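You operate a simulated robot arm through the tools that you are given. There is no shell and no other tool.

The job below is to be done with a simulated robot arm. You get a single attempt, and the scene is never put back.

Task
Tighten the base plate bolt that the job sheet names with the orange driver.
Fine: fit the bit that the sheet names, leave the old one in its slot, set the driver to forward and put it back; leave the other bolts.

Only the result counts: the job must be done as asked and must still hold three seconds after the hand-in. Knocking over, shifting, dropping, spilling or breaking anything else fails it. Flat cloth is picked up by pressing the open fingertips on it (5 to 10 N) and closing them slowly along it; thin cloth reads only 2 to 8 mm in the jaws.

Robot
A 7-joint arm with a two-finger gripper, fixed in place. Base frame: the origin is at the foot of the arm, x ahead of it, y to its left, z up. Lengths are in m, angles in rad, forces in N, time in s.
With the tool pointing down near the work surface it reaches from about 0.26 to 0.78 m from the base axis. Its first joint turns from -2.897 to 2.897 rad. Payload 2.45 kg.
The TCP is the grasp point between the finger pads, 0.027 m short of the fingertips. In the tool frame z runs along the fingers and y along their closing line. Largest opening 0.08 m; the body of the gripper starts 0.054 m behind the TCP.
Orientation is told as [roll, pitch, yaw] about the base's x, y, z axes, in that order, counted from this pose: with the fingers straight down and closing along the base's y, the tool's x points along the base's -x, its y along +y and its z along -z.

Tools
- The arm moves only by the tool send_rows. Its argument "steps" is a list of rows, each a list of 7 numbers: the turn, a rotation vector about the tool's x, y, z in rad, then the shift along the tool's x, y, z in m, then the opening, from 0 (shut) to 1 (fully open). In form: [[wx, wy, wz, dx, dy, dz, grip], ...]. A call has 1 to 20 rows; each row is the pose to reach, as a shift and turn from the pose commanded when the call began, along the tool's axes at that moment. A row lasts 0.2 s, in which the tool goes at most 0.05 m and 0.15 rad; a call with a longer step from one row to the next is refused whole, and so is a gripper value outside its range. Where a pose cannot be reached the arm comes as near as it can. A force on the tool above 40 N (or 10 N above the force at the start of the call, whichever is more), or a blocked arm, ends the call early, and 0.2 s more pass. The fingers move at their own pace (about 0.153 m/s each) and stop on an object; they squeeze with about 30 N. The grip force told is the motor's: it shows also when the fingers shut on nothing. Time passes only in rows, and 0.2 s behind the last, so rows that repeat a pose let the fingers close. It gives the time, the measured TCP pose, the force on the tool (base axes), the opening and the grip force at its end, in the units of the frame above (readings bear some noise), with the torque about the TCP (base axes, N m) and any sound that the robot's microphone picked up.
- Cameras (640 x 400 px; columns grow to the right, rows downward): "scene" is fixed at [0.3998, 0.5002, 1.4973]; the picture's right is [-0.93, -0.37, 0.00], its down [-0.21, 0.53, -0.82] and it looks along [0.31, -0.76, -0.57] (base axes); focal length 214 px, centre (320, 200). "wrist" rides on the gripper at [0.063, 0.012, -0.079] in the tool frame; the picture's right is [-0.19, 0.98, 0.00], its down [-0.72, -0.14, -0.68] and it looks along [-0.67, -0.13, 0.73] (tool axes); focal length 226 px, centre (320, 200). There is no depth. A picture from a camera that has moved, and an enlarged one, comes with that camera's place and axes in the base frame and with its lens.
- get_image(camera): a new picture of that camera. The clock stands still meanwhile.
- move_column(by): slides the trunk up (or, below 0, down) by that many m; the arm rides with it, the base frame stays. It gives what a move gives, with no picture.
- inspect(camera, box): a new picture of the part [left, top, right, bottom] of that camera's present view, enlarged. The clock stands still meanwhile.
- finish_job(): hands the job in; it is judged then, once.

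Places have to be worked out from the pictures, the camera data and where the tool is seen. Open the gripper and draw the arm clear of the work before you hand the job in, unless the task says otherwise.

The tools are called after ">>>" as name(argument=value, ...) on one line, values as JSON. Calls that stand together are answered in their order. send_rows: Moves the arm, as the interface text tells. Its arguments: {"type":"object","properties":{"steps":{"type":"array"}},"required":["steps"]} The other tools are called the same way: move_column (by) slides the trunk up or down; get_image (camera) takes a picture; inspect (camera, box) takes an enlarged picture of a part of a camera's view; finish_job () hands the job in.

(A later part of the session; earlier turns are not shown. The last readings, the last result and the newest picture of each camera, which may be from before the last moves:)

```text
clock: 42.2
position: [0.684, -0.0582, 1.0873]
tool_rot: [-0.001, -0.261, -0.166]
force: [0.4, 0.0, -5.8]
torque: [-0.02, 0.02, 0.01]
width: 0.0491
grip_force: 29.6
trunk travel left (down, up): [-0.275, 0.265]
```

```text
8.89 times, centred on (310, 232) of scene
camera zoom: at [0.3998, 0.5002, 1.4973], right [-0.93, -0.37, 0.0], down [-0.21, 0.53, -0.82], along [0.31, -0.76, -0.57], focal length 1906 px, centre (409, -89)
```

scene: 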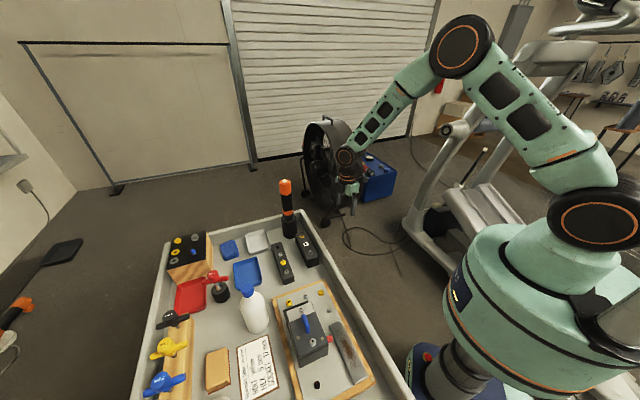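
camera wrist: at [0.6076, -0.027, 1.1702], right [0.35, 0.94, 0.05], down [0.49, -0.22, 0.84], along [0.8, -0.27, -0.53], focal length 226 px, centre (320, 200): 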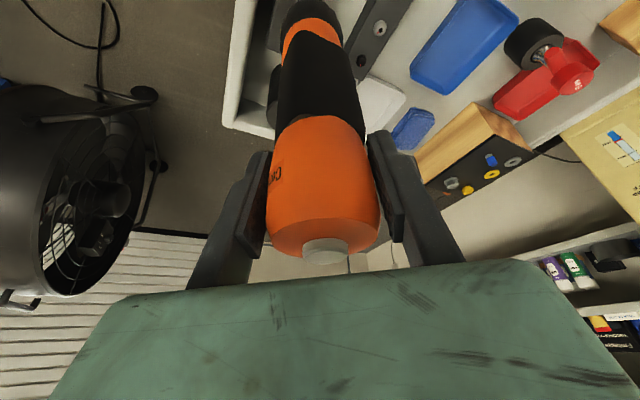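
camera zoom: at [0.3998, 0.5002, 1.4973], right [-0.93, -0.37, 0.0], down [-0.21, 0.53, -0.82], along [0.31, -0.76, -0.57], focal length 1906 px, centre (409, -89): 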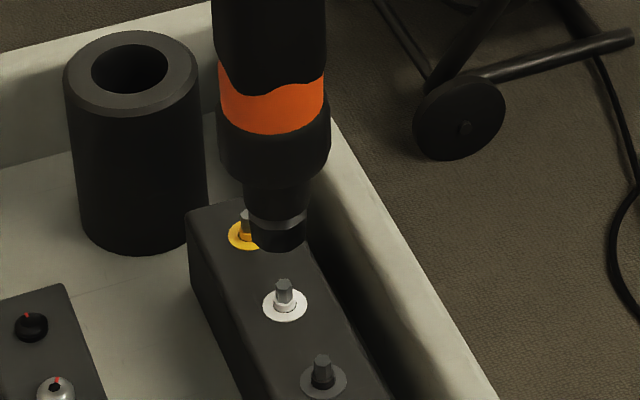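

The old bit stayed upright in the white slot. Now I'll shift the empty chuck one slot over, about (+34,-36) mm, to above the yellow 6 mm bit.

>>> send_rows(steps=[[0, 0, 0, -0.0128, -0.0099, 0.0034, 0], [0, 0, 0, -0.0257, -0.0197, 0.0069, 0], [0, 0, 0, -0.0385, -0.0296, 0.0103, 0], [0, 0, 0, -0.0385, -0.0296, 0.0103, 0]])

>>> inspect(camera="scene", box=[290, 210, 330, 255])

>>> inspect(camera="scene", box=[296, 226, 316, 246])

```text
clock: 43.2
position: [0.7202, -0.0937, 1.0861]
tool_rot: [0.001, -0.264, -0.165]
force: [-0.5, -0.7, -4.6]
torque: [0.0, 0.0, 0.0]
width: 0.0494
grip_force: 30.3
trunk travel left (down, up): [-0.275, 0.265]
```

```text
8.89 times, centred on (310, 232) of scene
camera zoom: at [0.3998, 0.5002, 1.4973], right [-0.93, -0.37, 0.0], down [-0.21, 0.53, -0.82], along [0.31, -0.76, -0.57], focal length 1906 px, centre (409, -89)
```

zoom: 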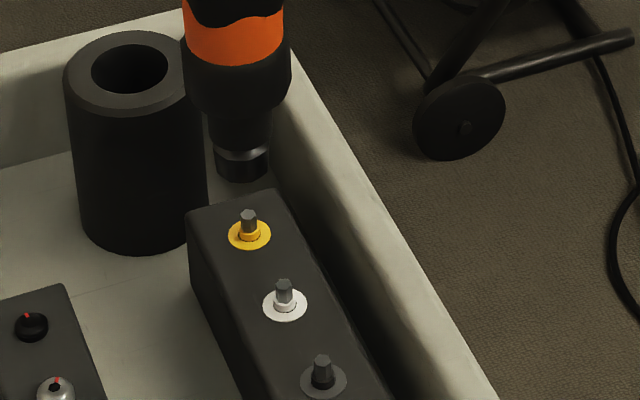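

```text
16.00 times, centred on (306, 236) of scene
camera zoom: at [0.3998, 0.5002, 1.4973], right [-0.93, -0.37, 0.0], down [-0.21, 0.53, -0.82], along [0.31, -0.76, -0.57], focal length 3432 px, centre (544, -376)
```

zoom: 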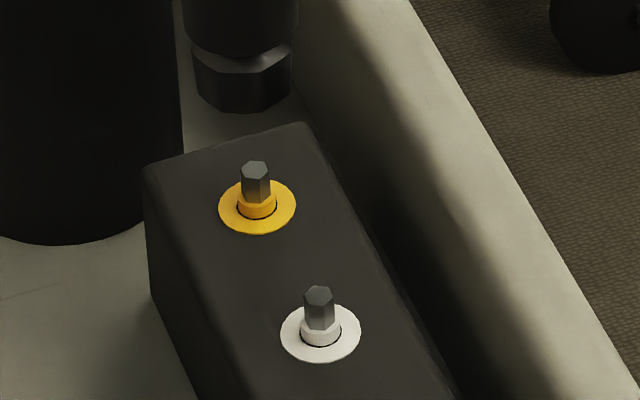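

The chuck is about 2 mm left of the yellow bit's axis. I'll correct that and lower 2 cm to sit just above the shank.

>>> send_rows(steps=[[0, 0, 0, 0.0023, -0.0003, -0.0006, 0], [0, 0, 0, 0.0049, -0.0003, 0.0091, 0], [0, 0, 0, 0.0075, -0.0003, 0.0187, 0], [0, 0, 0, 0.0075, -0.0003, 0.0187, 0]])

>>> inspect(camera="scene", box=[296, 226, 316, 246])

```text
clock: 44.2
position: [0.7155, -0.0925, 1.0663]
tool_rot: [-0.001, -0.262, -0.165]
force: [0.4, -0.1, -5.3]
torque: [0.01, 0.03, 0.02]
width: 0.0493
grip_force: 29.8
trunk travel left (down, up): [-0.275, 0.265]
```

```text
16.00 times, centred on (306, 236) of scene
camera zoom: at [0.3998, 0.5002, 1.4973], right [-0.93, -0.37, 0.0], down [-0.21, 0.53, -0.82], along [0.31, -0.76, -0.57], focal length 3432 px, centre (544, -376)
```

zoom: 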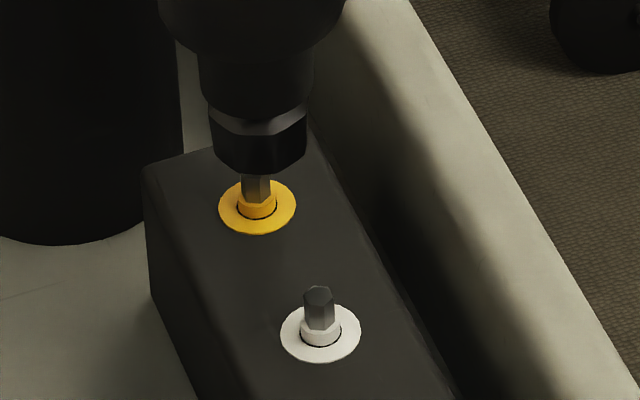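

Now about 1.3 mm to the right of the axis. I'll correct, lower 7 mm more, and check again for contact.

>>> send_rows(steps=[[0, 0, 0, -0.0011, 0.0007, 0.0003, 0], [0, 0, 0, -0.0004, 0.0007, 0.0027, 0], [0, 0, 0, 0.0002, 0.0007, 0.0051, 0], [0, 0, 0, 0.0007, 0.0007, 0.0071, 0], [0, 0, 0, 0.0007, 0.0007, 0.0071, 0]])

>>> inspect(camera="scene", box=[296, 226, 316, 246])

```text
clock: 45.4
position: [0.7157, -0.0911, 1.0577]
tool_rot: [0.0, -0.261, -0.166]
force: [-0.2, 1.0, -4.6]
torque: [-0.01, 0.06, 0.03]
width: 0.0494
grip_force: 30.1
trunk travel left (down, up): [-0.275, 0.265]
```

```text
16.00 times, centred on (306, 236) of scene
camera zoom: at [0.3998, 0.5002, 1.4973], right [-0.93, -0.37, 0.0], down [-0.21, 0.53, -0.82], along [0.31, -0.76, -0.57], focal length 3432 px, centre (544, -376)
```

zoom: 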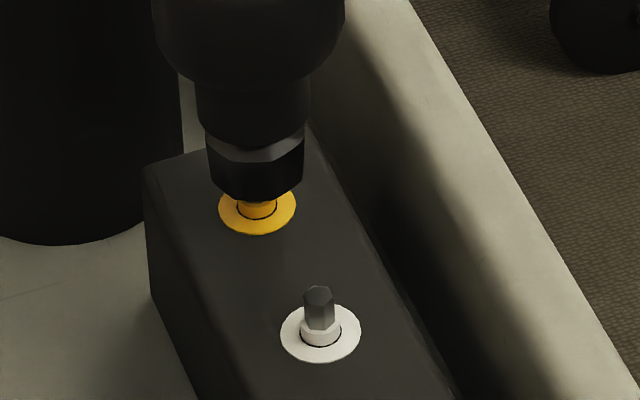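

Columns align; comparing readings with the white-slot insertion, I'm about 2 mm too near the camera. I'll raise 3 mm, shift 2 mm away, and look again.

>>> send_rows(steps=[[0, 0, 0, -0.0008, 0, -0.0029, 0], [0, 0, 0, -0.0019, -0.0019, -0.0026, 0], [0, 0, 0, -0.0019, -0.0019, -0.0026, 0]])

>>> inspect(camera="scene", box=[296, 226, 316, 246])

```text
clock: 46.2
position: [0.7169, -0.0943, 1.0631]
tool_rot: [0.001, -0.261, -0.167]
force: [-0.4, -0.8, -3.9]
torque: [0.0, 0.02, 0.02]
width: 0.0495
grip_force: 30.1
trunk travel left (down, up): [-0.275, 0.265]
```

```text
16.00 times, centred on (306, 236) of scene
camera zoom: at [0.3998, 0.5002, 1.4973], right [-0.93, -0.37, 0.0], down [-0.21, 0.53, -0.82], along [0.31, -0.76, -0.57], focal length 3432 px, centre (544, -376)
```

zoom: 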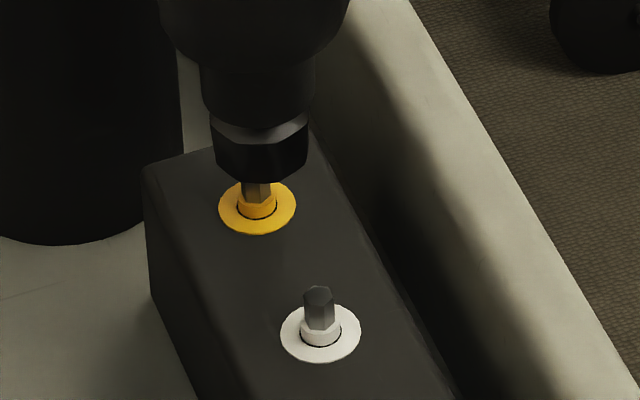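

Columns now show +1.4 mm to the right; I'll correct that and lower in 1 mm rows past the shank top, watching for force.

>>> send_rows(steps=[[0, 0, 0, -0.0016, 0.0001, 0.0004, 0], [0, 0, 0, -0.0011, 0.0001, 0.0023, 0], [0, 0, 0, -0.0006, 0.0001, 0.0043, 0], [0, 0, 0, -0.0001, 0.0001, 0.0062, 0], [0, 0, 0, 0.0005, 0.0001, 0.0081, 0], [0, 0, 0, 0.0005, 0.0001, 0.0081, 0]])

>>> inspect(camera="scene", box=[296, 226, 316, 246])

```text
clock: 47.6
position: [0.7184, -0.0934, 1.0535]
tool_rot: [0.001, -0.262, -0.167]
force: [-1.0, 0.2, -6.1]
torque: [0.0, -0.01, 0.02]
width: 0.0494
grip_force: 29.8
trunk travel left (down, up): [-0.275, 0.265]
```

```text
16.00 times, centred on (306, 236) of scene
camera zoom: at [0.3998, 0.5002, 1.4973], right [-0.93, -0.37, 0.0], down [-0.21, 0.53, -0.82], along [0.31, -0.76, -0.57], focal length 3432 px, centre (544, -376)
```

zoom: 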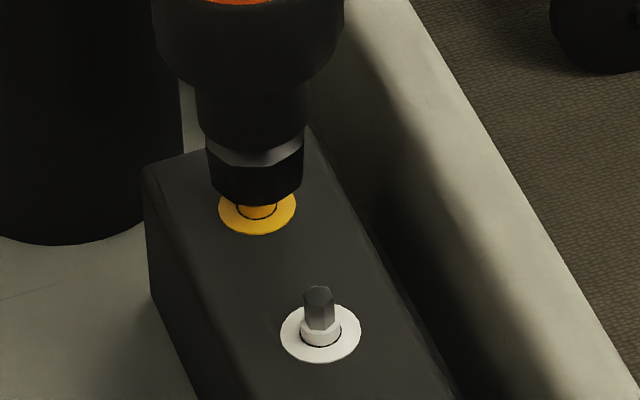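

Alignment now agrees in both axes and the chuck is starting over the shank with no force. Continuing down in 1 mm rows.

>>> send_rows(steps=[[0, 0, 0, 0.0003, 0, 0.001, 0], [0, 0, 0, 0.0005, 0, 0.0019, 0], [0, 0, 0, 0.0008, 0, 0.0029, 0], [0, 0, 0, 0.001, 0, 0.0039, 0], [0, 0, 0, 0.001, 0, 0.0039, 0]])

>>> inspect(camera="scene", box=[296, 226, 316, 246])

```text
clock: 48.8
position: [0.7177, -0.0953, 1.0492]
tool_rot: [0.0, -0.263, -0.166]
force: [0.2, 0.6, -5.4]
torque: [-0.01, 0.02, -0.01]
width: 0.0492
grip_force: 30.7
trunk travel left (down, up): [-0.275, 0.265]
```

```text
16.00 times, centred on (306, 236) of scene
camera zoom: at [0.3998, 0.5002, 1.4973], right [-0.93, -0.37, 0.0], down [-0.21, 0.53, -0.82], along [0.31, -0.76, -0.57], focal length 3432 px, centre (544, -376)
```

zoom: 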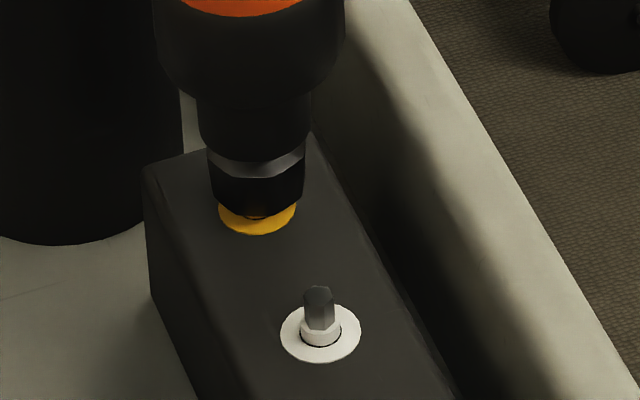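

Still free. Continuing down toward the depth where the chuck bottomed on the white slot (TCP z about 1.039).

>>> send_rows(steps=[[0, 0, 0, 0.0003, 0, 0.001, 0], [0, 0, 0, 0.0005, 0, 0.0019, 0], [0, 0, 0, 0.0008, 0, 0.0029, 0], [0, 0, 0, 0.001, 0, 0.0039, 0], [0, 0, 0, 0.001, 0, 0.0039, 0]])

>>> inspect(camera="scene", box=[296, 226, 316, 246])

```text
clock: 50.0
position: [0.7195, -0.0941, 1.0467]
tool_rot: [0.0, -0.264, -0.165]
force: [1.2, -0.4, 0.9]
torque: [-0.19, -0.15, -0.02]
width: 0.0494
grip_force: 29.9
trunk travel left (down, up): [-0.275, 0.265]
```

```text
16.00 times, centred on (306, 236) of scene
camera zoom: at [0.3998, 0.5002, 1.4973], right [-0.93, -0.37, 0.0], down [-0.21, 0.53, -0.82], along [0.31, -0.76, -0.57], focal length 3432 px, centre (544, -376)
```

zoom: 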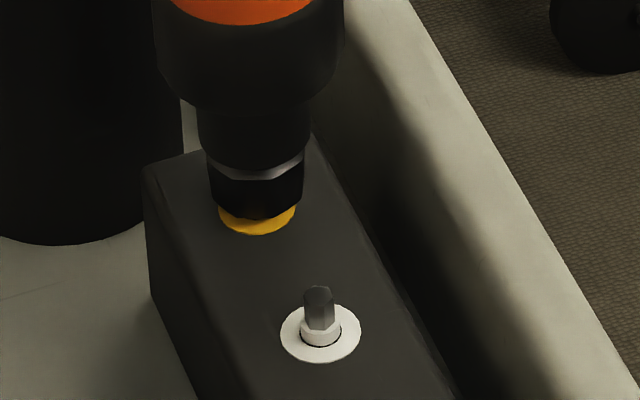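

Contact started (about 6 N). I'll press further gently, as with the sleeve travel before.

>>> send_rows(steps=[[0, 0, 0, 0.0003, 0, 0.001, 0], [0, 0, 0, 0.0005, 0, 0.0019, 0], [0, 0, 0, 0.0005, 0, 0.0019, 0]])

>>> inspect(camera="scene", box=[296, 226, 316, 246])

```text
clock: 50.8
position: [0.7174, -0.0947, 1.0441]
tool_rot: [0.0, -0.264, -0.166]
force: [-0.3, -0.9, 2.5]
torque: [0.05, 0.13, 0.03]
width: 0.0496
grip_force: 29.7
trunk travel left (down, up): [-0.275, 0.265]
```

```text
16.00 times, centred on (306, 236) of scene
camera zoom: at [0.3998, 0.5002, 1.4973], right [-0.93, -0.37, 0.0], down [-0.21, 0.53, -0.82], along [0.31, -0.76, -0.57], focal length 3432 px, centre (544, -376)
```

zoom: 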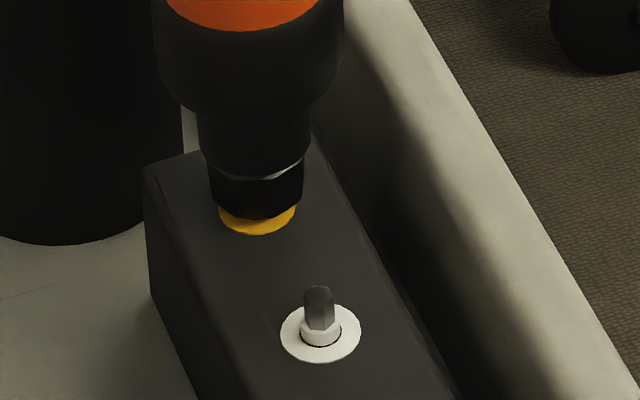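

The sleeve rests on the bit collar and is retracting as the body goes down. Continuing the press.

>>> send_rows(steps=[[0, 0, 0, 0.0003, 0, 0.001, 0], [0, 0, 0, 0.0005, 0, 0.0019, 0], [0, 0, 0, 0.0008, 0, 0.0029, 0], [0, 0, 0, 0.0008, 0, 0.0029, 0]])

>>> inspect(camera="scene", box=[296, 226, 316, 246])

```text
clock: 51.8
position: [0.7181, -0.0941, 1.0414]
tool_rot: [-0.001, -0.265, -0.167]
force: [3.1, -0.1, 4.2]
torque: [-0.17, -0.48, 0.06]
width: 0.0493
grip_force: 29.8
trunk travel left (down, up): [-0.275, 0.265]
```

```text
16.00 times, centred on (306, 236) of scene
camera zoom: at [0.3998, 0.5002, 1.4973], right [-0.93, -0.37, 0.0], down [-0.21, 0.53, -0.82], along [0.31, -0.76, -0.57], focal length 3432 px, centre (544, -376)
```

zoom: 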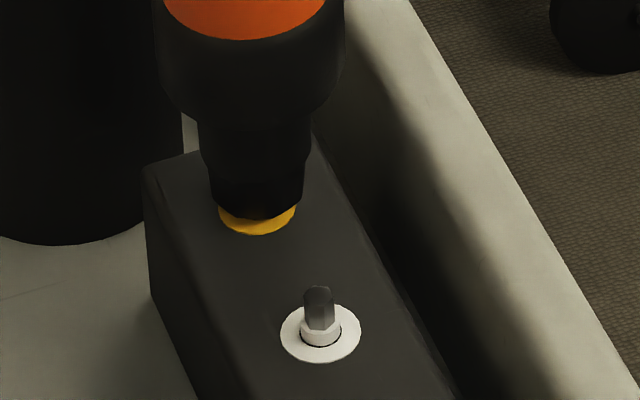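

Force is about 9–10 N and the sleeve keeps retracting; continuing 3 mm more.

>>> send_rows(steps=[[0, 0, 0, 0.0003, 0, 0.001, 0], [0, 0, 0, 0.0005, 0, 0.0019, 0], [0, 0, 0, 0.0008, 0, 0.0029, 0], [0, 0, 0, 0.0008, 0, 0.0029, 0]])

>>> inspect(camera="scene", box=[296, 226, 316, 246])

```text
clock: 52.8
position: [0.7176, -0.0935, 1.039]
tool_rot: [0.0, -0.261, -0.164]
force: [1.9, -1.0, 7.1]
torque: [-0.24, -0.25, 0.0]
width: 0.0495
grip_force: 30.0
trunk travel left (down, up): [-0.275, 0.265]
```

```text
16.00 times, centred on (306, 236) of scene
camera zoom: at [0.3998, 0.5002, 1.4973], right [-0.93, -0.37, 0.0], down [-0.21, 0.53, -0.82], along [0.31, -0.76, -0.57], focal length 3432 px, centre (544, -376)
```

zoom: 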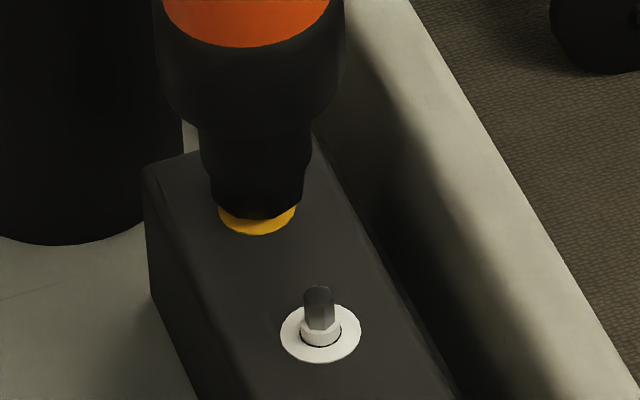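

About 12 N now. Another 2 mm to the bottom.

>>> send_rows(steps=[[0, 0, 0, 0.0003, 0, 0.001, 0], [0, 0, 0, 0.0005, 0, 0.0019, 0], [0, 0, 0, 0.0005, 0, 0.0019, 0]])

>>> inspect(camera="scene", box=[296, 226, 316, 246])

```text
clock: 53.6
position: [0.7176, -0.094, 1.0389]
tool_rot: [0.0, -0.265, -0.165]
force: [-0.2, -1.0, 19.5]
torque: [-0.19, 0.11, -0.02]
width: 0.0491
grip_force: 29.5
trunk travel left (down, up): [-0.275, 0.265]
```

```text
16.00 times, centred on (306, 236) of scene
camera zoom: at [0.3998, 0.5002, 1.4973], right [-0.93, -0.37, 0.0], down [-0.21, 0.53, -0.82], along [0.31, -0.76, -0.57], focal length 3432 px, centre (544, -376)
```

zoom: 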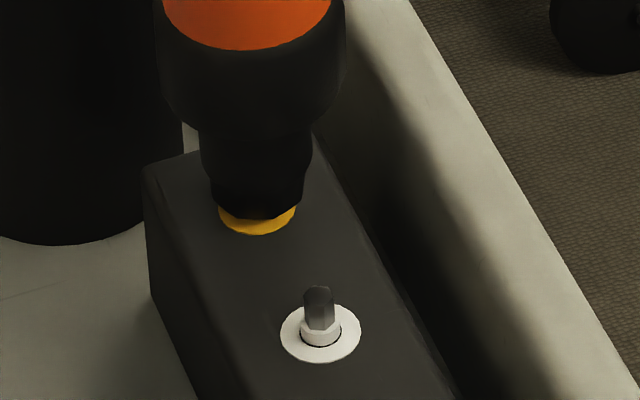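

It has bottomed at about 24 N net push. I'll lift straight up and see if the yellow bit comes along.

>>> send_rows(steps=[[0, 0, 0, -0.0008, 0, -0.0029, 0], [0, 0, 0, -0.0016, 0, -0.0058, 0], [0, 0, 0, -0.0026, 0, -0.0097, 0], [0, 0, 0, -0.0039, 0, -0.0145, 0], [0, 0, 0, -0.0052, 0, -0.0193, 0], [0, 0, 0, -0.0078, 0, -0.029, 0], [0, 0, 0, -0.0117, 0, -0.0435, 0], [0, 0, 0, -0.0169, 0, -0.0628, 0]])

>>> inspect(camera="scene", box=[290, 200, 330, 255])

```text
clock: 55.4
position: [0.7173, -0.0927, 1.1009]
tool_rot: [0.0, -0.262, -0.165]
force: [1.2, -0.2, -4.2]
torque: [-0.01, 0.0, 0.0]
width: 0.0491
grip_force: 30.3
trunk travel left (down, up): [-0.275, 0.265]
```

```text
7.27 times, centred on (310, 228) of scene
camera zoom: at [0.3998, 0.5002, 1.4973], right [-0.93, -0.37, 0.0], down [-0.21, 0.53, -0.82], along [0.31, -0.76, -0.57], focal length 1560 px, centre (393, 0)
```

zoom: 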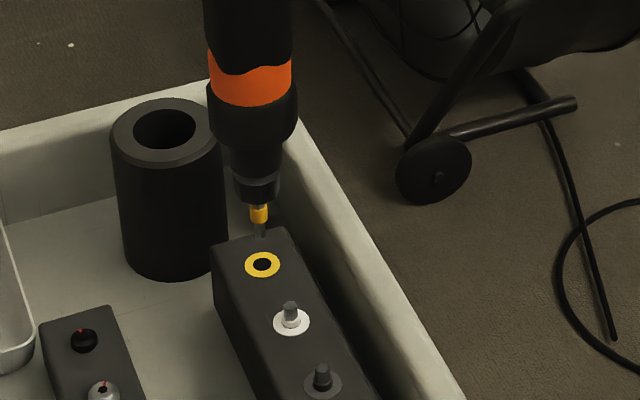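

The yellow-collared 6 mm bit is in the chuck and its slot is empty, while the old bit stands in the white slot. I'll lift and carry the driver inward to a viewpoint where the wrist camera can see the base plate bolt.

>>> send_rows(steps=[[0, 0, 0, -0.0104, 0, -0.0386, 0], [0, 0, 0, -0.0208, 0, -0.0773, 0], [0, 0, 0, -0.0312, 0, -0.1159, 0], [0, 0, 0, 0.0031, 0.0233, -0.1251, 0], [0, 0, 0, 0.0374, 0.0466, -0.1343, 0], [0, 0, 0, 0.0717, 0.0699, -0.1436, 0], [0, 0, 0, 0.1059, 0.0931, -0.1528, 0], [0, 0, 0, 0.1402, 0.1164, -0.162, 0], [0, 0, 0, 0.1745, 0.1397, -0.1712, 0], [0, 0, 0, 0.1745, 0.1397, -0.1712, 0]])

>>> get_image(camera="wrist")

>>> get_image(camera="scene")

```text
clock: 57.6
position: [0.5303, 0.0815, 1.2231]
tool_rot: [-0.001, -0.262, -0.165]
force: [0.8, 0.6, -5.1]
torque: [0.01, 0.03, -0.01]
width: 0.0491
grip_force: 30.0
trunk travel left (down, up): [-0.275, 0.265]
```

```text
taken
camera wrist: at [0.4515, 0.1062, 1.284], right [0.35, 0.94, 0.05], down [0.49, -0.22, 0.84], along [0.8, -0.27, -0.53], focal length 226 px, centre (320, 200)
```

wrist: 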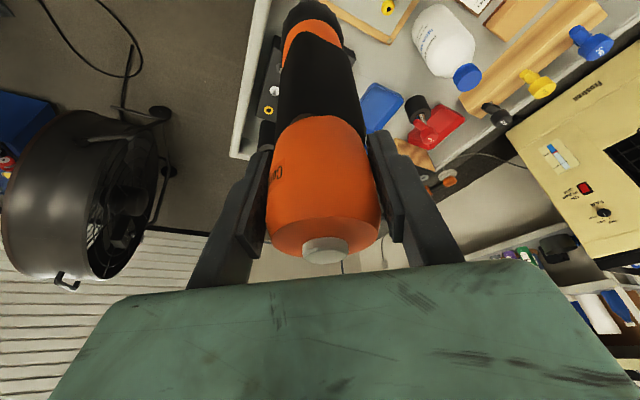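

```text
taken
```

scene: 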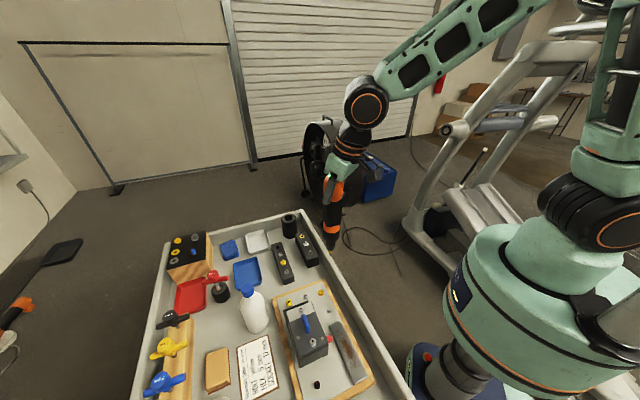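

I'll zoom on the bolt from both cameras for a precise fix.

>>> inspect(camera="wrist", box=[360, 0, 420, 40])

>>> inspect(camera="scene", box=[275, 285, 335, 325])

>>> inspect(camera="scene", box=[280, 293, 300, 313])

```text
10.00 times, centred on (390, 20) of wrist
camera zoom: at [0.4515, 0.1062, 1.284], right [0.35, 0.94, 0.05], down [0.49, -0.22, 0.84], along [0.8, -0.27, -0.53], focal length 2261 px, centre (-380, 2000)
```

zoom: 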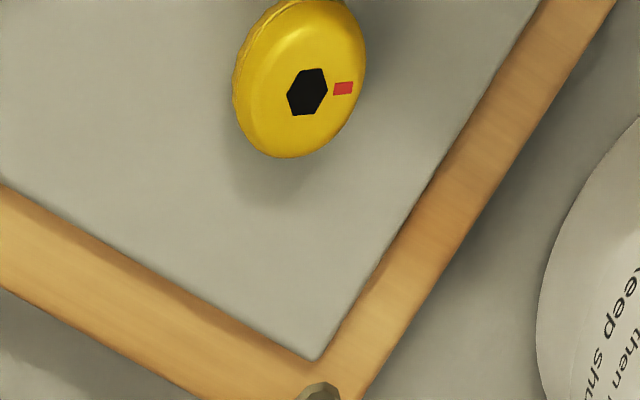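

```text
10.00 times, centred on (305, 305) of scene
camera zoom: at [0.3998, 0.5002, 1.4973], right [-0.93, -0.37, 0.0], down [-0.21, 0.53, -0.82], along [0.31, -0.76, -0.57], focal length 2145 px, centre (470, -850)
```

zoom: 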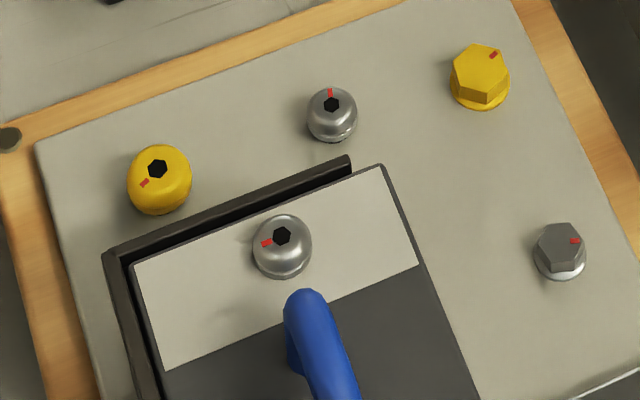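

```text
16.00 times, centred on (290, 303) of scene
camera zoom: at [0.3998, 0.5002, 1.4973], right [-0.93, -0.37, 0.0], down [-0.21, 0.53, -0.82], along [0.31, -0.76, -0.57], focal length 3432 px, centre (800, -1448)
```

zoom: 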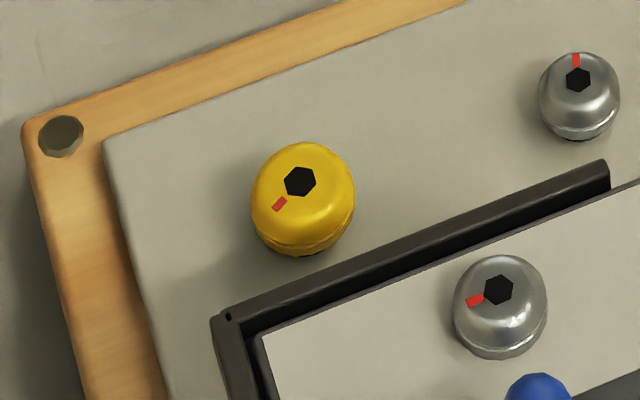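

The bolt's recess triangulates to (0.638, 0.183, 0.8235) consistently from both cameras. I'll carry the driver over it and stop with the tip about 2.5 cm above.

>>> send_rows(steps=[[0, 0, 0, -0.0206, 0.0291, 0.0056, 0], [0, 0, 0, -0.0413, 0.0582, 0.0111, 0], [0, 0, 0, -0.0619, 0.0873, 0.0167, 0], [0, 0, 0, -0.0825, 0.1164, 0.0222, 0], [0, 0, 0, -0.0741, 0.1164, 0.0536, 0], [0, 0, 0, -0.0656, 0.1164, 0.085, 0], [0, 0, 0, -0.0572, 0.1164, 0.1163, 0], [0, 0, 0, -0.0487, 0.1164, 0.1477, 0], [0, 0, 0, -0.0487, 0.1164, 0.1477, 0]])

>>> inspect(camera="scene", box=[265, 265, 325, 325])

>>> get_image(camera="scene")

```text
clock: 59.6
position: [0.6329, 0.1816, 1.0925]
tool_rot: [0.0, -0.262, -0.165]
force: [0.2, -0.1, -4.1]
torque: [0.0, 0.03, -0.02]
width: 0.049
grip_force: 29.6
trunk travel left (down, up): [-0.275, 0.265]
```

```text
6.67 times, centred on (295, 295) of scene
camera zoom: at [0.3998, 0.5002, 1.4973], right [-0.93, -0.37, 0.0], down [-0.21, 0.53, -0.82], along [0.31, -0.76, -0.57], focal length 1430 px, centre (487, -433)
```

zoom: 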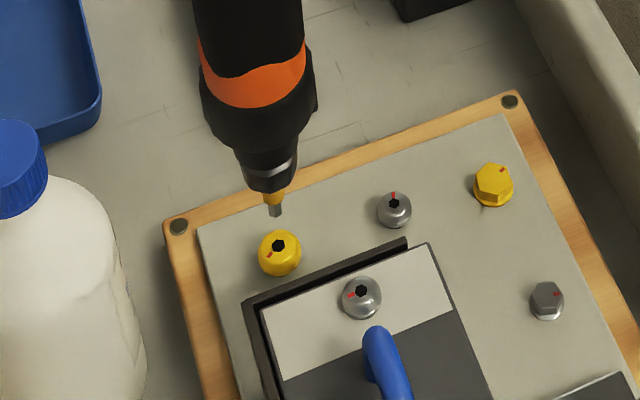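

```text
taken
```

scene: 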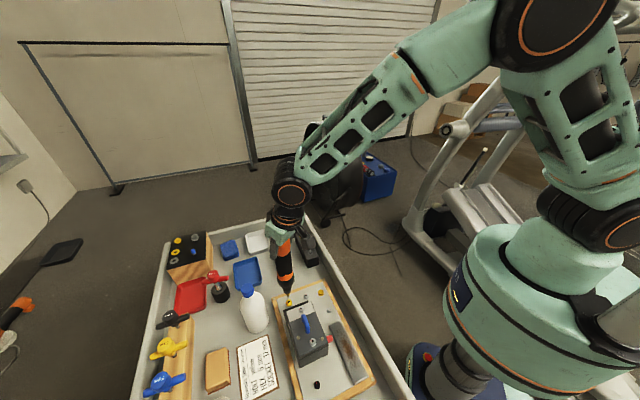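

The bit is above the yellow bolt. Zooming tightly to align.

>>> inspect(camera="scene", box=[280, 288, 300, 308])

```text
16.00 times, centred on (290, 298) of scene
camera zoom: at [0.3998, 0.5002, 1.4973], right [-0.93, -0.37, 0.0], down [-0.21, 0.53, -0.82], along [0.31, -0.76, -0.57], focal length 3432 px, centre (800, -1368)
```

zoom: 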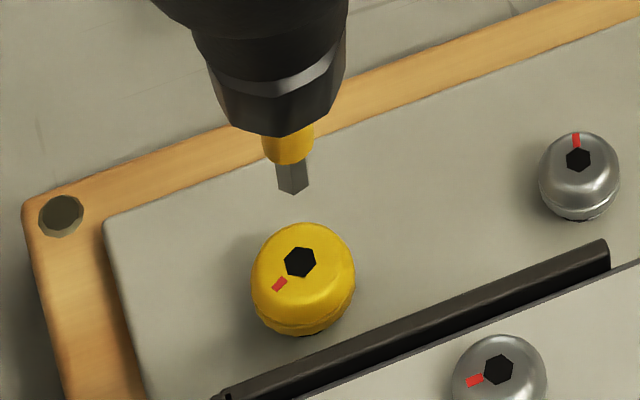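

Columns agree within 0.6 mm; depth may be 1–2 mm too far. I'll nudge +1.3 mm in y and lower 18 mm, then re-check.

>>> send_rows(steps=[[0, 0, 0, 0.0016, 0.0013, 0.0058, 0], [0, 0, 0, 0.0031, 0.0013, 0.0116, 0], [0, 0, 0, 0.0047, 0.0013, 0.0174, 0], [0, 0, 0, 0.0047, 0.0013, 0.0174, 0]])

>>> inspect(camera="scene", box=[280, 288, 300, 308])

```text
clock: 60.6
position: [0.6339, 0.1813, 1.0727]
tool_rot: [0.0, -0.262, -0.166]
force: [-0.4, -0.9, -4.5]
torque: [0.02, 0.04, -0.03]
width: 0.0492
grip_force: 29.9
trunk travel left (down, up): [-0.275, 0.265]
```

```text
16.00 times, centred on (290, 298) of scene
camera zoom: at [0.3998, 0.5002, 1.4973], right [-0.93, -0.37, 0.0], down [-0.21, 0.53, -0.82], along [0.31, -0.76, -0.57], focal length 3432 px, centre (800, -1368)
```

zoom: 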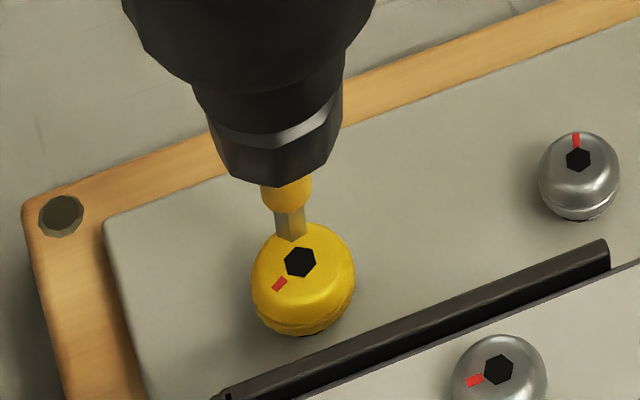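

The tip came in about 2 mm left and up to 4 mm too far from the camera. I'll shift (-3.2, +2.5) mm at this height, let it settle, and look again.

>>> send_rows(steps=[[0, 0, 0, 0.0017, 0.001, -0.0004, 0], [0, 0, 0, 0.0034, 0.002, -0.0009, 0], [0, 0, 0, 0.0034, 0.002, -0.0009, 0], [0, 0, 0, 0.0034, 0.002, -0.0009, 0]])

>>> inspect(camera="scene", box=[280, 288, 300, 308])

```text
clock: 61.6
position: [0.6317, 0.1834, 1.0732]
tool_rot: [-0.001, -0.262, -0.167]
force: [-0.1, 0.8, -4.0]
torque: [0.0, 0.03, 0.01]
width: 0.0491
grip_force: 30.0
trunk travel left (down, up): [-0.275, 0.265]
```

```text
16.00 times, centred on (290, 298) of scene
camera zoom: at [0.3998, 0.5002, 1.4973], right [-0.93, -0.37, 0.0], down [-0.21, 0.53, -0.82], along [0.31, -0.76, -0.57], focal length 3432 px, centre (800, -1368)
```

zoom: 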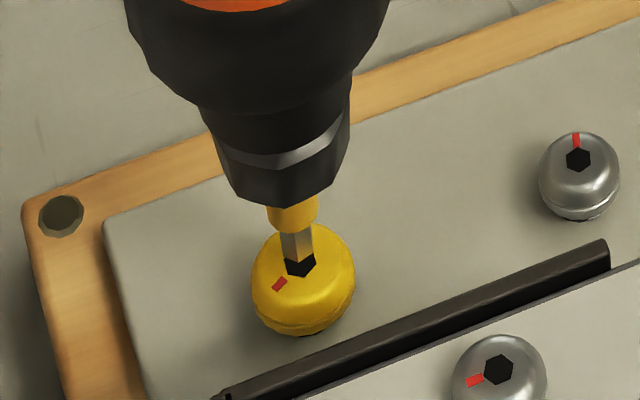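

Now the tip lines up with the recess both ways (about 5 mm above). I'll lower in 1 mm rows and watch for contact.

>>> send_rows(steps=[[0, 0, 0, 0.0003, 0, 0.001, 0], [0, 0, 0, 0.0005, 0, 0.0019, 0], [0, 0, 0, 0.0008, 0, 0.0029, 0], [0, 0, 0, 0.001, 0, 0.0039, 0], [0, 0, 0, 0.0013, 0, 0.0048, 0], [0, 0, 0, 0.0013, 0, 0.0048, 0]])

>>> inspect(camera="scene", box=[280, 288, 300, 308])

```text
clock: 63.0
position: [0.6312, 0.1839, 1.0678]
tool_rot: [0.002, -0.26, -0.165]
force: [0.7, -0.1, -4.3]
torque: [0.02, 0.0, 0.0]
width: 0.0496
grip_force: 30.2
trunk travel left (down, up): [-0.275, 0.265]
```

```text
16.00 times, centred on (290, 298) of scene
camera zoom: at [0.3998, 0.5002, 1.4973], right [-0.93, -0.37, 0.0], down [-0.21, 0.53, -0.82], along [0.31, -0.76, -0.57], focal length 3432 px, centre (800, -1368)
```

zoom: 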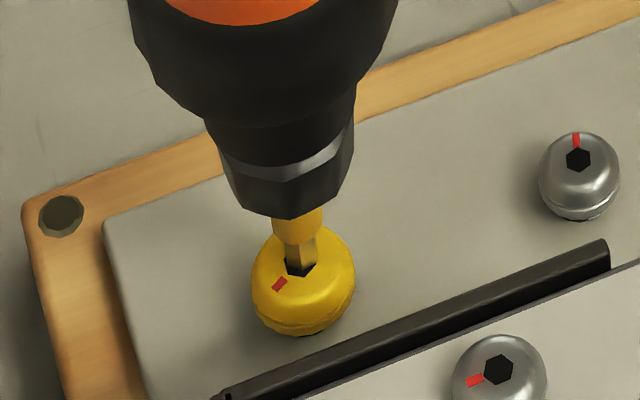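

No contact yet and the tip is over the recess. Lowering 2 mm more.

>>> send_rows(steps=[[0, 0, 0, 0.0003, 0, 0.001, 0], [0, 0, 0, 0.0005, 0, 0.0019, 0], [0, 0, 0, 0.0005, 0, 0.0019, 0]])

>>> inspect(camera="scene", box=[280, 288, 300, 308])

```text
clock: 63.8
position: [0.6333, 0.1828, 1.065]
tool_rot: [0.0, -0.263, -0.165]
force: [0.3, -0.1, -5.2]
torque: [-0.02, 0.04, 0.03]
width: 0.0496
grip_force: 30.0
trunk travel left (down, up): [-0.275, 0.265]
```

```text
16.00 times, centred on (290, 298) of scene
camera zoom: at [0.3998, 0.5002, 1.4973], right [-0.93, -0.37, 0.0], down [-0.21, 0.53, -0.82], along [0.31, -0.76, -0.57], focal length 3432 px, centre (800, -1368)
```

zoom: 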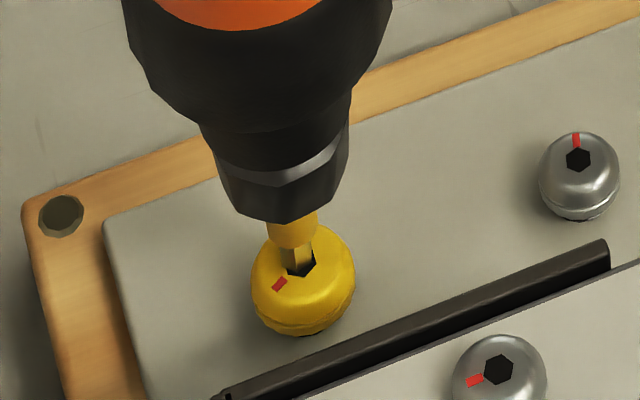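

The tip drifted about 1 mm left and 2–3 mm back. I'll raise 3 mm, shift (-1.8,+1.9) mm and look again.

>>> send_rows(steps=[[0, 0, 0, -0.0008, 0, -0.0029, 0], [0, 0, 0, 0.0012, 0.0016, -0.0035, 0], [0, 0, 0, 0.0012, 0.0016, -0.0035, 0], [0, 0, 0, 0.0012, 0.0016, -0.0035, 0]])

>>> inspect(camera="scene", box=[280, 288, 300, 308])

```text
clock: 64.8
position: [0.6308, 0.187, 1.0708]
tool_rot: [0.0, -0.262, -0.166]
force: [-0.2, -0.4, -5.2]
torque: [0.0, -0.01, -0.05]
width: 0.0498
grip_force: 30.2
trunk travel left (down, up): [-0.275, 0.265]
```

```text
16.00 times, centred on (290, 298) of scene
camera zoom: at [0.3998, 0.5002, 1.4973], right [-0.93, -0.37, 0.0], down [-0.21, 0.53, -0.82], along [0.31, -0.76, -0.57], focal length 3432 px, centre (800, -1368)
```

zoom: 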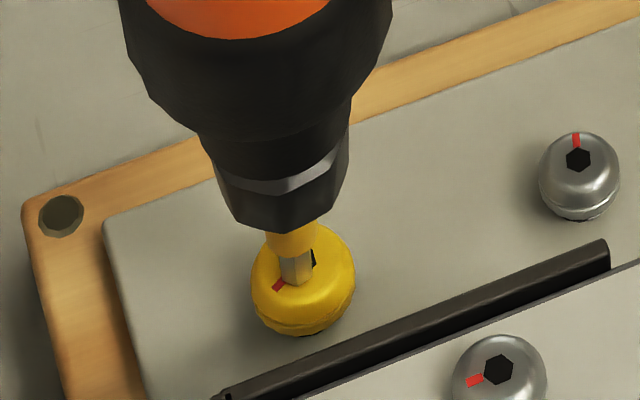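

Each small move carries about ±1.5 mm of scatter. Averaging the last six views, I should go back about (+1.8,-2.7) mm at this height; then check.

>>> send_rows(steps=[[0, 0, 0, -0.001, -0.0012, 0.0003, 0], [0, 0, 0, -0.0021, -0.0024, 0.0006, 0], [0, 0, 0, -0.0021, -0.0024, 0.0006, 0], [0, 0, 0, -0.0021, -0.0024, 0.0006, 0]])

>>> inspect(camera="scene", box=[280, 288, 300, 308])

```text
clock: 65.8
position: [0.6311, 0.1839, 1.0692]
tool_rot: [0.0, -0.262, -0.166]
force: [-0.3, -0.6, -4.8]
torque: [-0.02, 0.04, 0.03]
width: 0.0495
grip_force: 30.0
trunk travel left (down, up): [-0.275, 0.265]
```

```text
16.00 times, centred on (290, 298) of scene
camera zoom: at [0.3998, 0.5002, 1.4973], right [-0.93, -0.37, 0.0], down [-0.21, 0.53, -0.82], along [0.31, -0.76, -0.57], focal length 3432 px, centre (800, -1368)
```

zoom: 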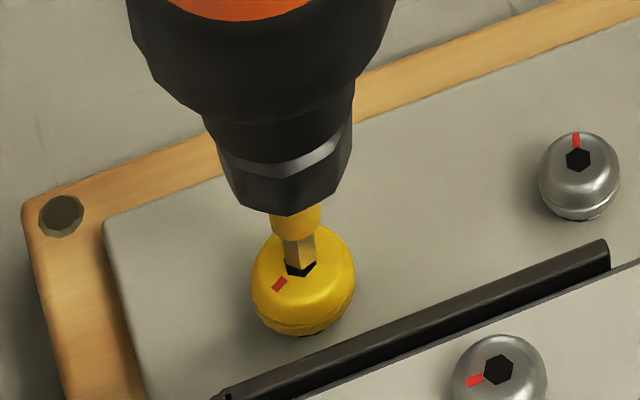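

Well centred now (within about 0.6 mm). I'll descend in 1 mm rows by 6 mm in one call, watching force.

>>> send_rows(steps=[[0, 0, 0, 0.0003, 0, 0.001, 0], [0, 0, 0, 0.0005, 0, 0.0019, 0], [0, 0, 0, 0.0008, 0, 0.0029, 0], [0, 0, 0, 0.001, 0, 0.0039, 0], [0, 0, 0, 0.0013, 0, 0.0048, 0]])

>>> inspect(camera="scene", box=[280, 288, 300, 308])

```text
clock: 67.0
position: [0.6326, 0.1832, 1.0638]
tool_rot: [0.001, -0.262, -0.166]
force: [-0.1, 0.2, -2.7]
torque: [0.03, -0.02, 0.0]
width: 0.0491
grip_force: 30.2
trunk travel left (down, up): [-0.275, 0.265]
```

```text
16.00 times, centred on (290, 298) of scene
camera zoom: at [0.3998, 0.5002, 1.4973], right [-0.93, -0.37, 0.0], down [-0.21, 0.53, -0.82], along [0.31, -0.76, -0.57], focal length 3432 px, centre (800, -1368)
```

zoom: 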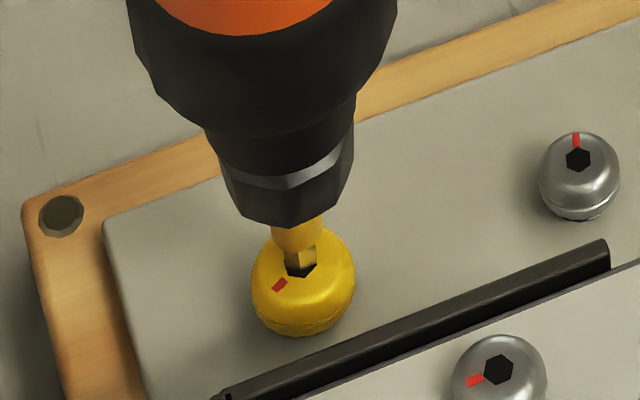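

The tip is inside the recess with only about 2 N contact. Continuing down in 1 mm rows, listening for the motor or a click.

>>> send_rows(steps=[[0, 0, 0, 0.0003, 0, 0.001, 0], [0, 0, 0, 0.0005, 0, 0.0019, 0], [0, 0, 0, 0.0005, 0, 0.0019, 0]])

>>> inspect(camera="scene", box=[280, 288, 300, 308])

```text
clock: 67.8
position: [0.6316, 0.1842, 1.0619]
tool_rot: [0.0, -0.262, -0.166]
force: [-1.1, 3.7, 0.6]
torque: [0.96, 0.32, 0.01]
width: 0.0496
grip_force: 30.0
trunk travel left (down, up): [-0.275, 0.265]
```

```text
16.00 times, centred on (290, 298) of scene
camera zoom: at [0.3998, 0.5002, 1.4973], right [-0.93, -0.37, 0.0], down [-0.21, 0.53, -0.82], along [0.31, -0.76, -0.57], focal length 3432 px, centre (800, -1368)
```

zoom: 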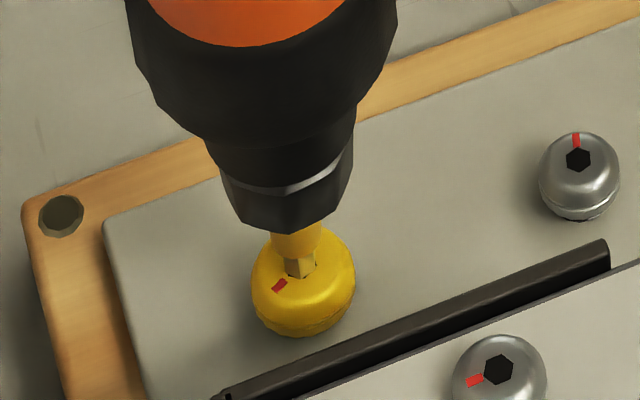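

The bit is now fully in the recess and the nose is starting to compress, as a push-to-start driver would. I'll press on in 1 mm rows.

>>> send_rows(steps=[[0, 0, 0, 0.0003, 0.0003, 0.001, 0], [0, 0, 0, 0.0005, 0.0006, 0.0019, 0], [0, 0, 0, 0.0008, 0.0009, 0.0029, 0], [0, 0, 0, 0.0008, 0.0009, 0.0029, 0]])

>>> inspect(camera="scene", box=[280, 288, 300, 308])

```text
clock: 68.8
position: [0.6319, 0.1835, 1.0581]
tool_rot: [-0.001, -0.264, -0.166]
force: [-0.3, -0.5, 0.2]
torque: [0.0, -0.12, 0.01]
width: 0.049
grip_force: 30.3
trunk travel left (down, up): [-0.275, 0.265]
```

```text
16.00 times, centred on (290, 298) of scene
camera zoom: at [0.3998, 0.5002, 1.4973], right [-0.93, -0.37, 0.0], down [-0.21, 0.53, -0.82], along [0.31, -0.76, -0.57], focal length 3432 px, centre (800, -1368)
```

zoom: 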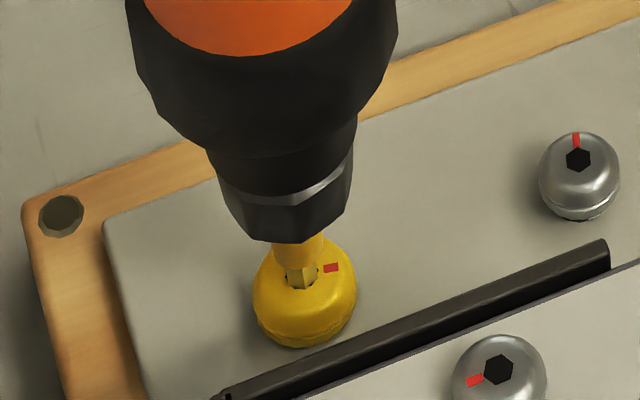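

The bolt's red mark has turned and the head has moved down: the driver is running and tightening. I'll follow it down with a steady light push.

>>> send_rows(steps=[[0, 0, 0, 0.0001, 0, 0.0005, 0], [0, 0, 0, 0.0003, 0, 0.001, 0], [0, 0, 0, 0.0004, 0, 0.0014, 0], [0, 0, 0, 0.0005, 0, 0.0019, 0], [0, 0, 0, 0.0005, 0, 0.0019, 0], [0, 0, 0, 0.0005, 0, 0.0019, 0]])

>>> inspect(camera="scene", box=[280, 288, 300, 308])

```text
clock: 70.2
position: [0.6313, 0.1843, 1.0579]
tool_rot: [0.001, -0.262, -0.164]
force: [0.9, -1.0, 0.0]
torque: [-0.26, -0.15, 0.03]
width: 0.0493
grip_force: 30.0
trunk travel left (down, up): [-0.275, 0.265]
```

```text
16.00 times, centred on (290, 298) of scene
camera zoom: at [0.3998, 0.5002, 1.4973], right [-0.93, -0.37, 0.0], down [-0.21, 0.53, -0.82], along [0.31, -0.76, -0.57], focal length 3432 px, centre (800, -1368)
```

zoom: 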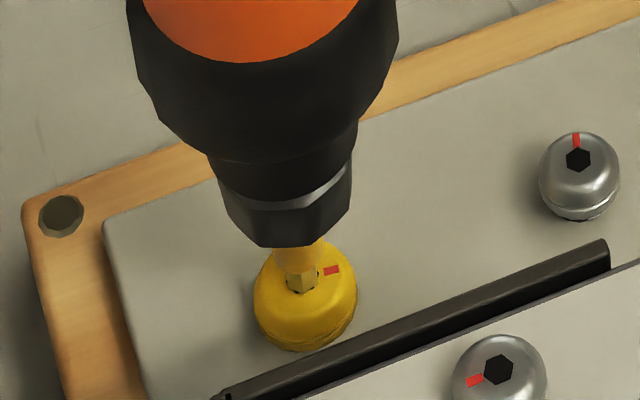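

The head is a bit lower still with about 5 N push. Pressing a little harder to keep it running.

>>> send_rows(steps=[[0, 0, 0, 0.0003, 0, 0.001, 0], [0, 0, 0, 0.0005, 0, 0.0019, 0], [0, 0, 0, 0.0008, 0, 0.0029, 0], [0, 0, 0, 0.0008, 0, 0.0029, 0], [0, 0, 0, 0.0008, 0, 0.0029, 0]])

>>> inspect(camera="scene", box=[280, 288, 300, 308])

```text
clock: 71.4
position: [0.6318, 0.1841, 1.0555]
tool_rot: [0.0, -0.261, -0.166]
force: [-1.6, 1.1, 2.2]
torque: [0.45, 0.26, 0.03]
width: 0.0495
grip_force: 30.3
trunk travel left (down, up): [-0.275, 0.265]
```

```text
16.00 times, centred on (290, 298) of scene
camera zoom: at [0.3998, 0.5002, 1.4973], right [-0.93, -0.37, 0.0], down [-0.21, 0.53, -0.82], along [0.31, -0.76, -0.57], focal length 3432 px, centre (800, -1368)
```

zoom: 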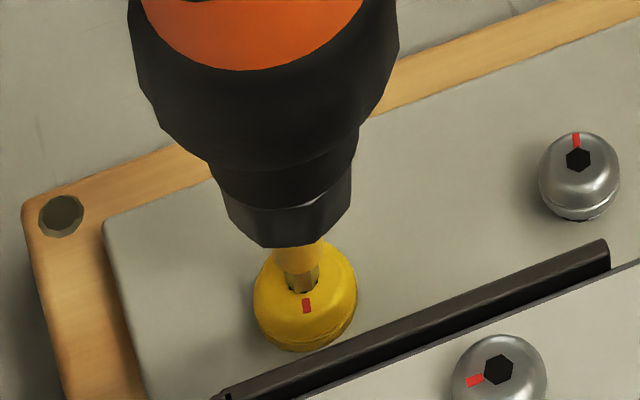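

The mark turned clockwise again (right → bottom), so it is tightening. I'll keep pressing with increasing force and listen for the clutch.

>>> send_rows(steps=[[0, 0, 0, 0.0003, 0, 0.001, 0], [0, 0, 0, 0.0005, 0, 0.0019, 0], [0, 0, 0, 0.0008, 0, 0.0029, 0], [0, 0, 0, 0.001, 0, 0.0039, 0], [0, 0, 0, 0.001, 0, 0.0039, 0], [0, 0, 0, 0.001, 0, 0.0039, 0]])

>>> inspect(camera="scene", box=[280, 288, 300, 308])

```text
clock: 72.8
position: [0.6317, 0.1834, 1.05]
tool_rot: [0.0, -0.262, -0.168]
force: [1.2, 0.6, 6.7]
torque: [0.17, -0.34, -0.01]
width: 0.0496
grip_force: 29.9
trunk travel left (down, up): [-0.275, 0.265]
```

```text
16.00 times, centred on (290, 298) of scene
camera zoom: at [0.3998, 0.5002, 1.4973], right [-0.93, -0.37, 0.0], down [-0.21, 0.53, -0.82], along [0.31, -0.76, -0.57], focal length 3432 px, centre (800, -1368)
```

zoom: 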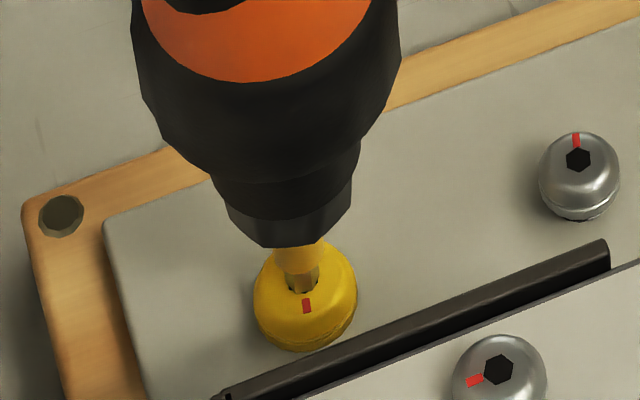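

No further turning between the last two views, which suggests the bolt is seated, or the motor has stopped. I'll hold this moderate push for a second without going deeper and compare.

>>> send_rows(steps=[[0, 0, 0, 0, 0, 0, 0], [0, 0, 0, 0, 0, 0, 0], [0, 0, 0, 0, 0, 0, 0], [0, 0, 0, 0, 0, 0, 0], [0, 0, 0, 0, 0, 0, 0]])

>>> inspect(camera="scene", box=[280, 288, 300, 308])

>>> inspect(camera="wrist", box=[230, 100, 410, 290])

```text
clock: 74.0
position: [0.6325, 0.1832, 1.0514]
tool_rot: [0.0, -0.263, -0.165]
force: [-0.2, -0.3, 6.8]
torque: [0.09, -0.21, -0.01]
width: 0.0494
grip_force: 30.5
trunk travel left (down, up): [-0.275, 0.265]
```

```text
16.00 times, centred on (290, 298) of scene
camera zoom: at [0.3998, 0.5002, 1.4973], right [-0.93, -0.37, 0.0], down [-0.21, 0.53, -0.82], along [0.31, -0.76, -0.57], focal length 3432 px, centre (800, -1368)
```

zoom: 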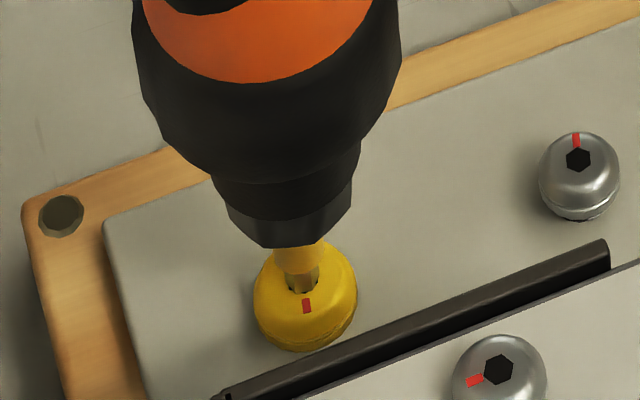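

```text
2.11 times, centred on (320, 195) of wrist
camera zoom: at [0.5524, 0.2085, 1.1114], right [0.35, 0.94, 0.05], down [0.49, -0.22, 0.84], along [0.8, -0.27, -0.53], focal length 476 px, centre (320, 210)
```

zoom: 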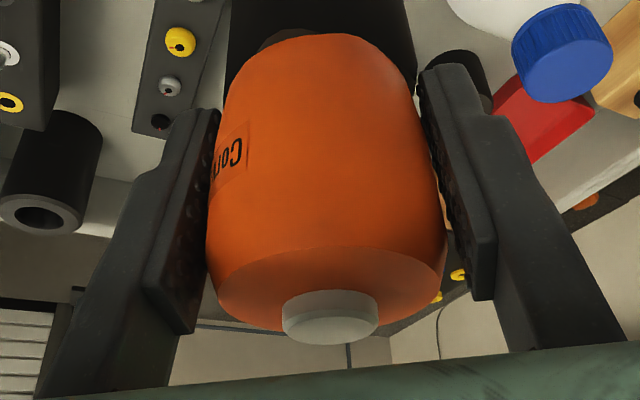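

Nothing changes under a steady push, and the driver hasn't slipped in the grip. To be sure it's tight, I'll relax the push and press again, then compare the mark.

>>> send_rows(steps=[[0, 0, 0, -0.0008, 0, -0.0029, 0], [0, 0, 0, -0.0016, 0, -0.0058, 0], [0, 0, 0, -0.0018, 0, -0.0068, 0], [0, 0, 0, -0.0018, 0, -0.0068, 0]])

>>> inspect(camera="scene", box=[280, 288, 300, 308])

```text
clock: 75.0
position: [0.6318, 0.1849, 1.0575]
tool_rot: [0.0, -0.258, -0.167]
force: [-0.3, 0.4, -0.3]
torque: [0.06, 0.21, -0.03]
width: 0.0494
grip_force: 29.9
trunk travel left (down, up): [-0.275, 0.265]
```

```text
16.00 times, centred on (290, 298) of scene
camera zoom: at [0.3998, 0.5002, 1.4973], right [-0.93, -0.37, 0.0], down [-0.21, 0.53, -0.82], along [0.31, -0.76, -0.57], focal length 3432 px, centre (800, -1368)
```

zoom: 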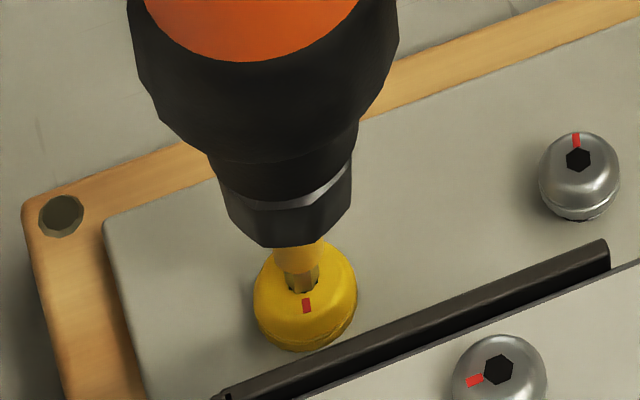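

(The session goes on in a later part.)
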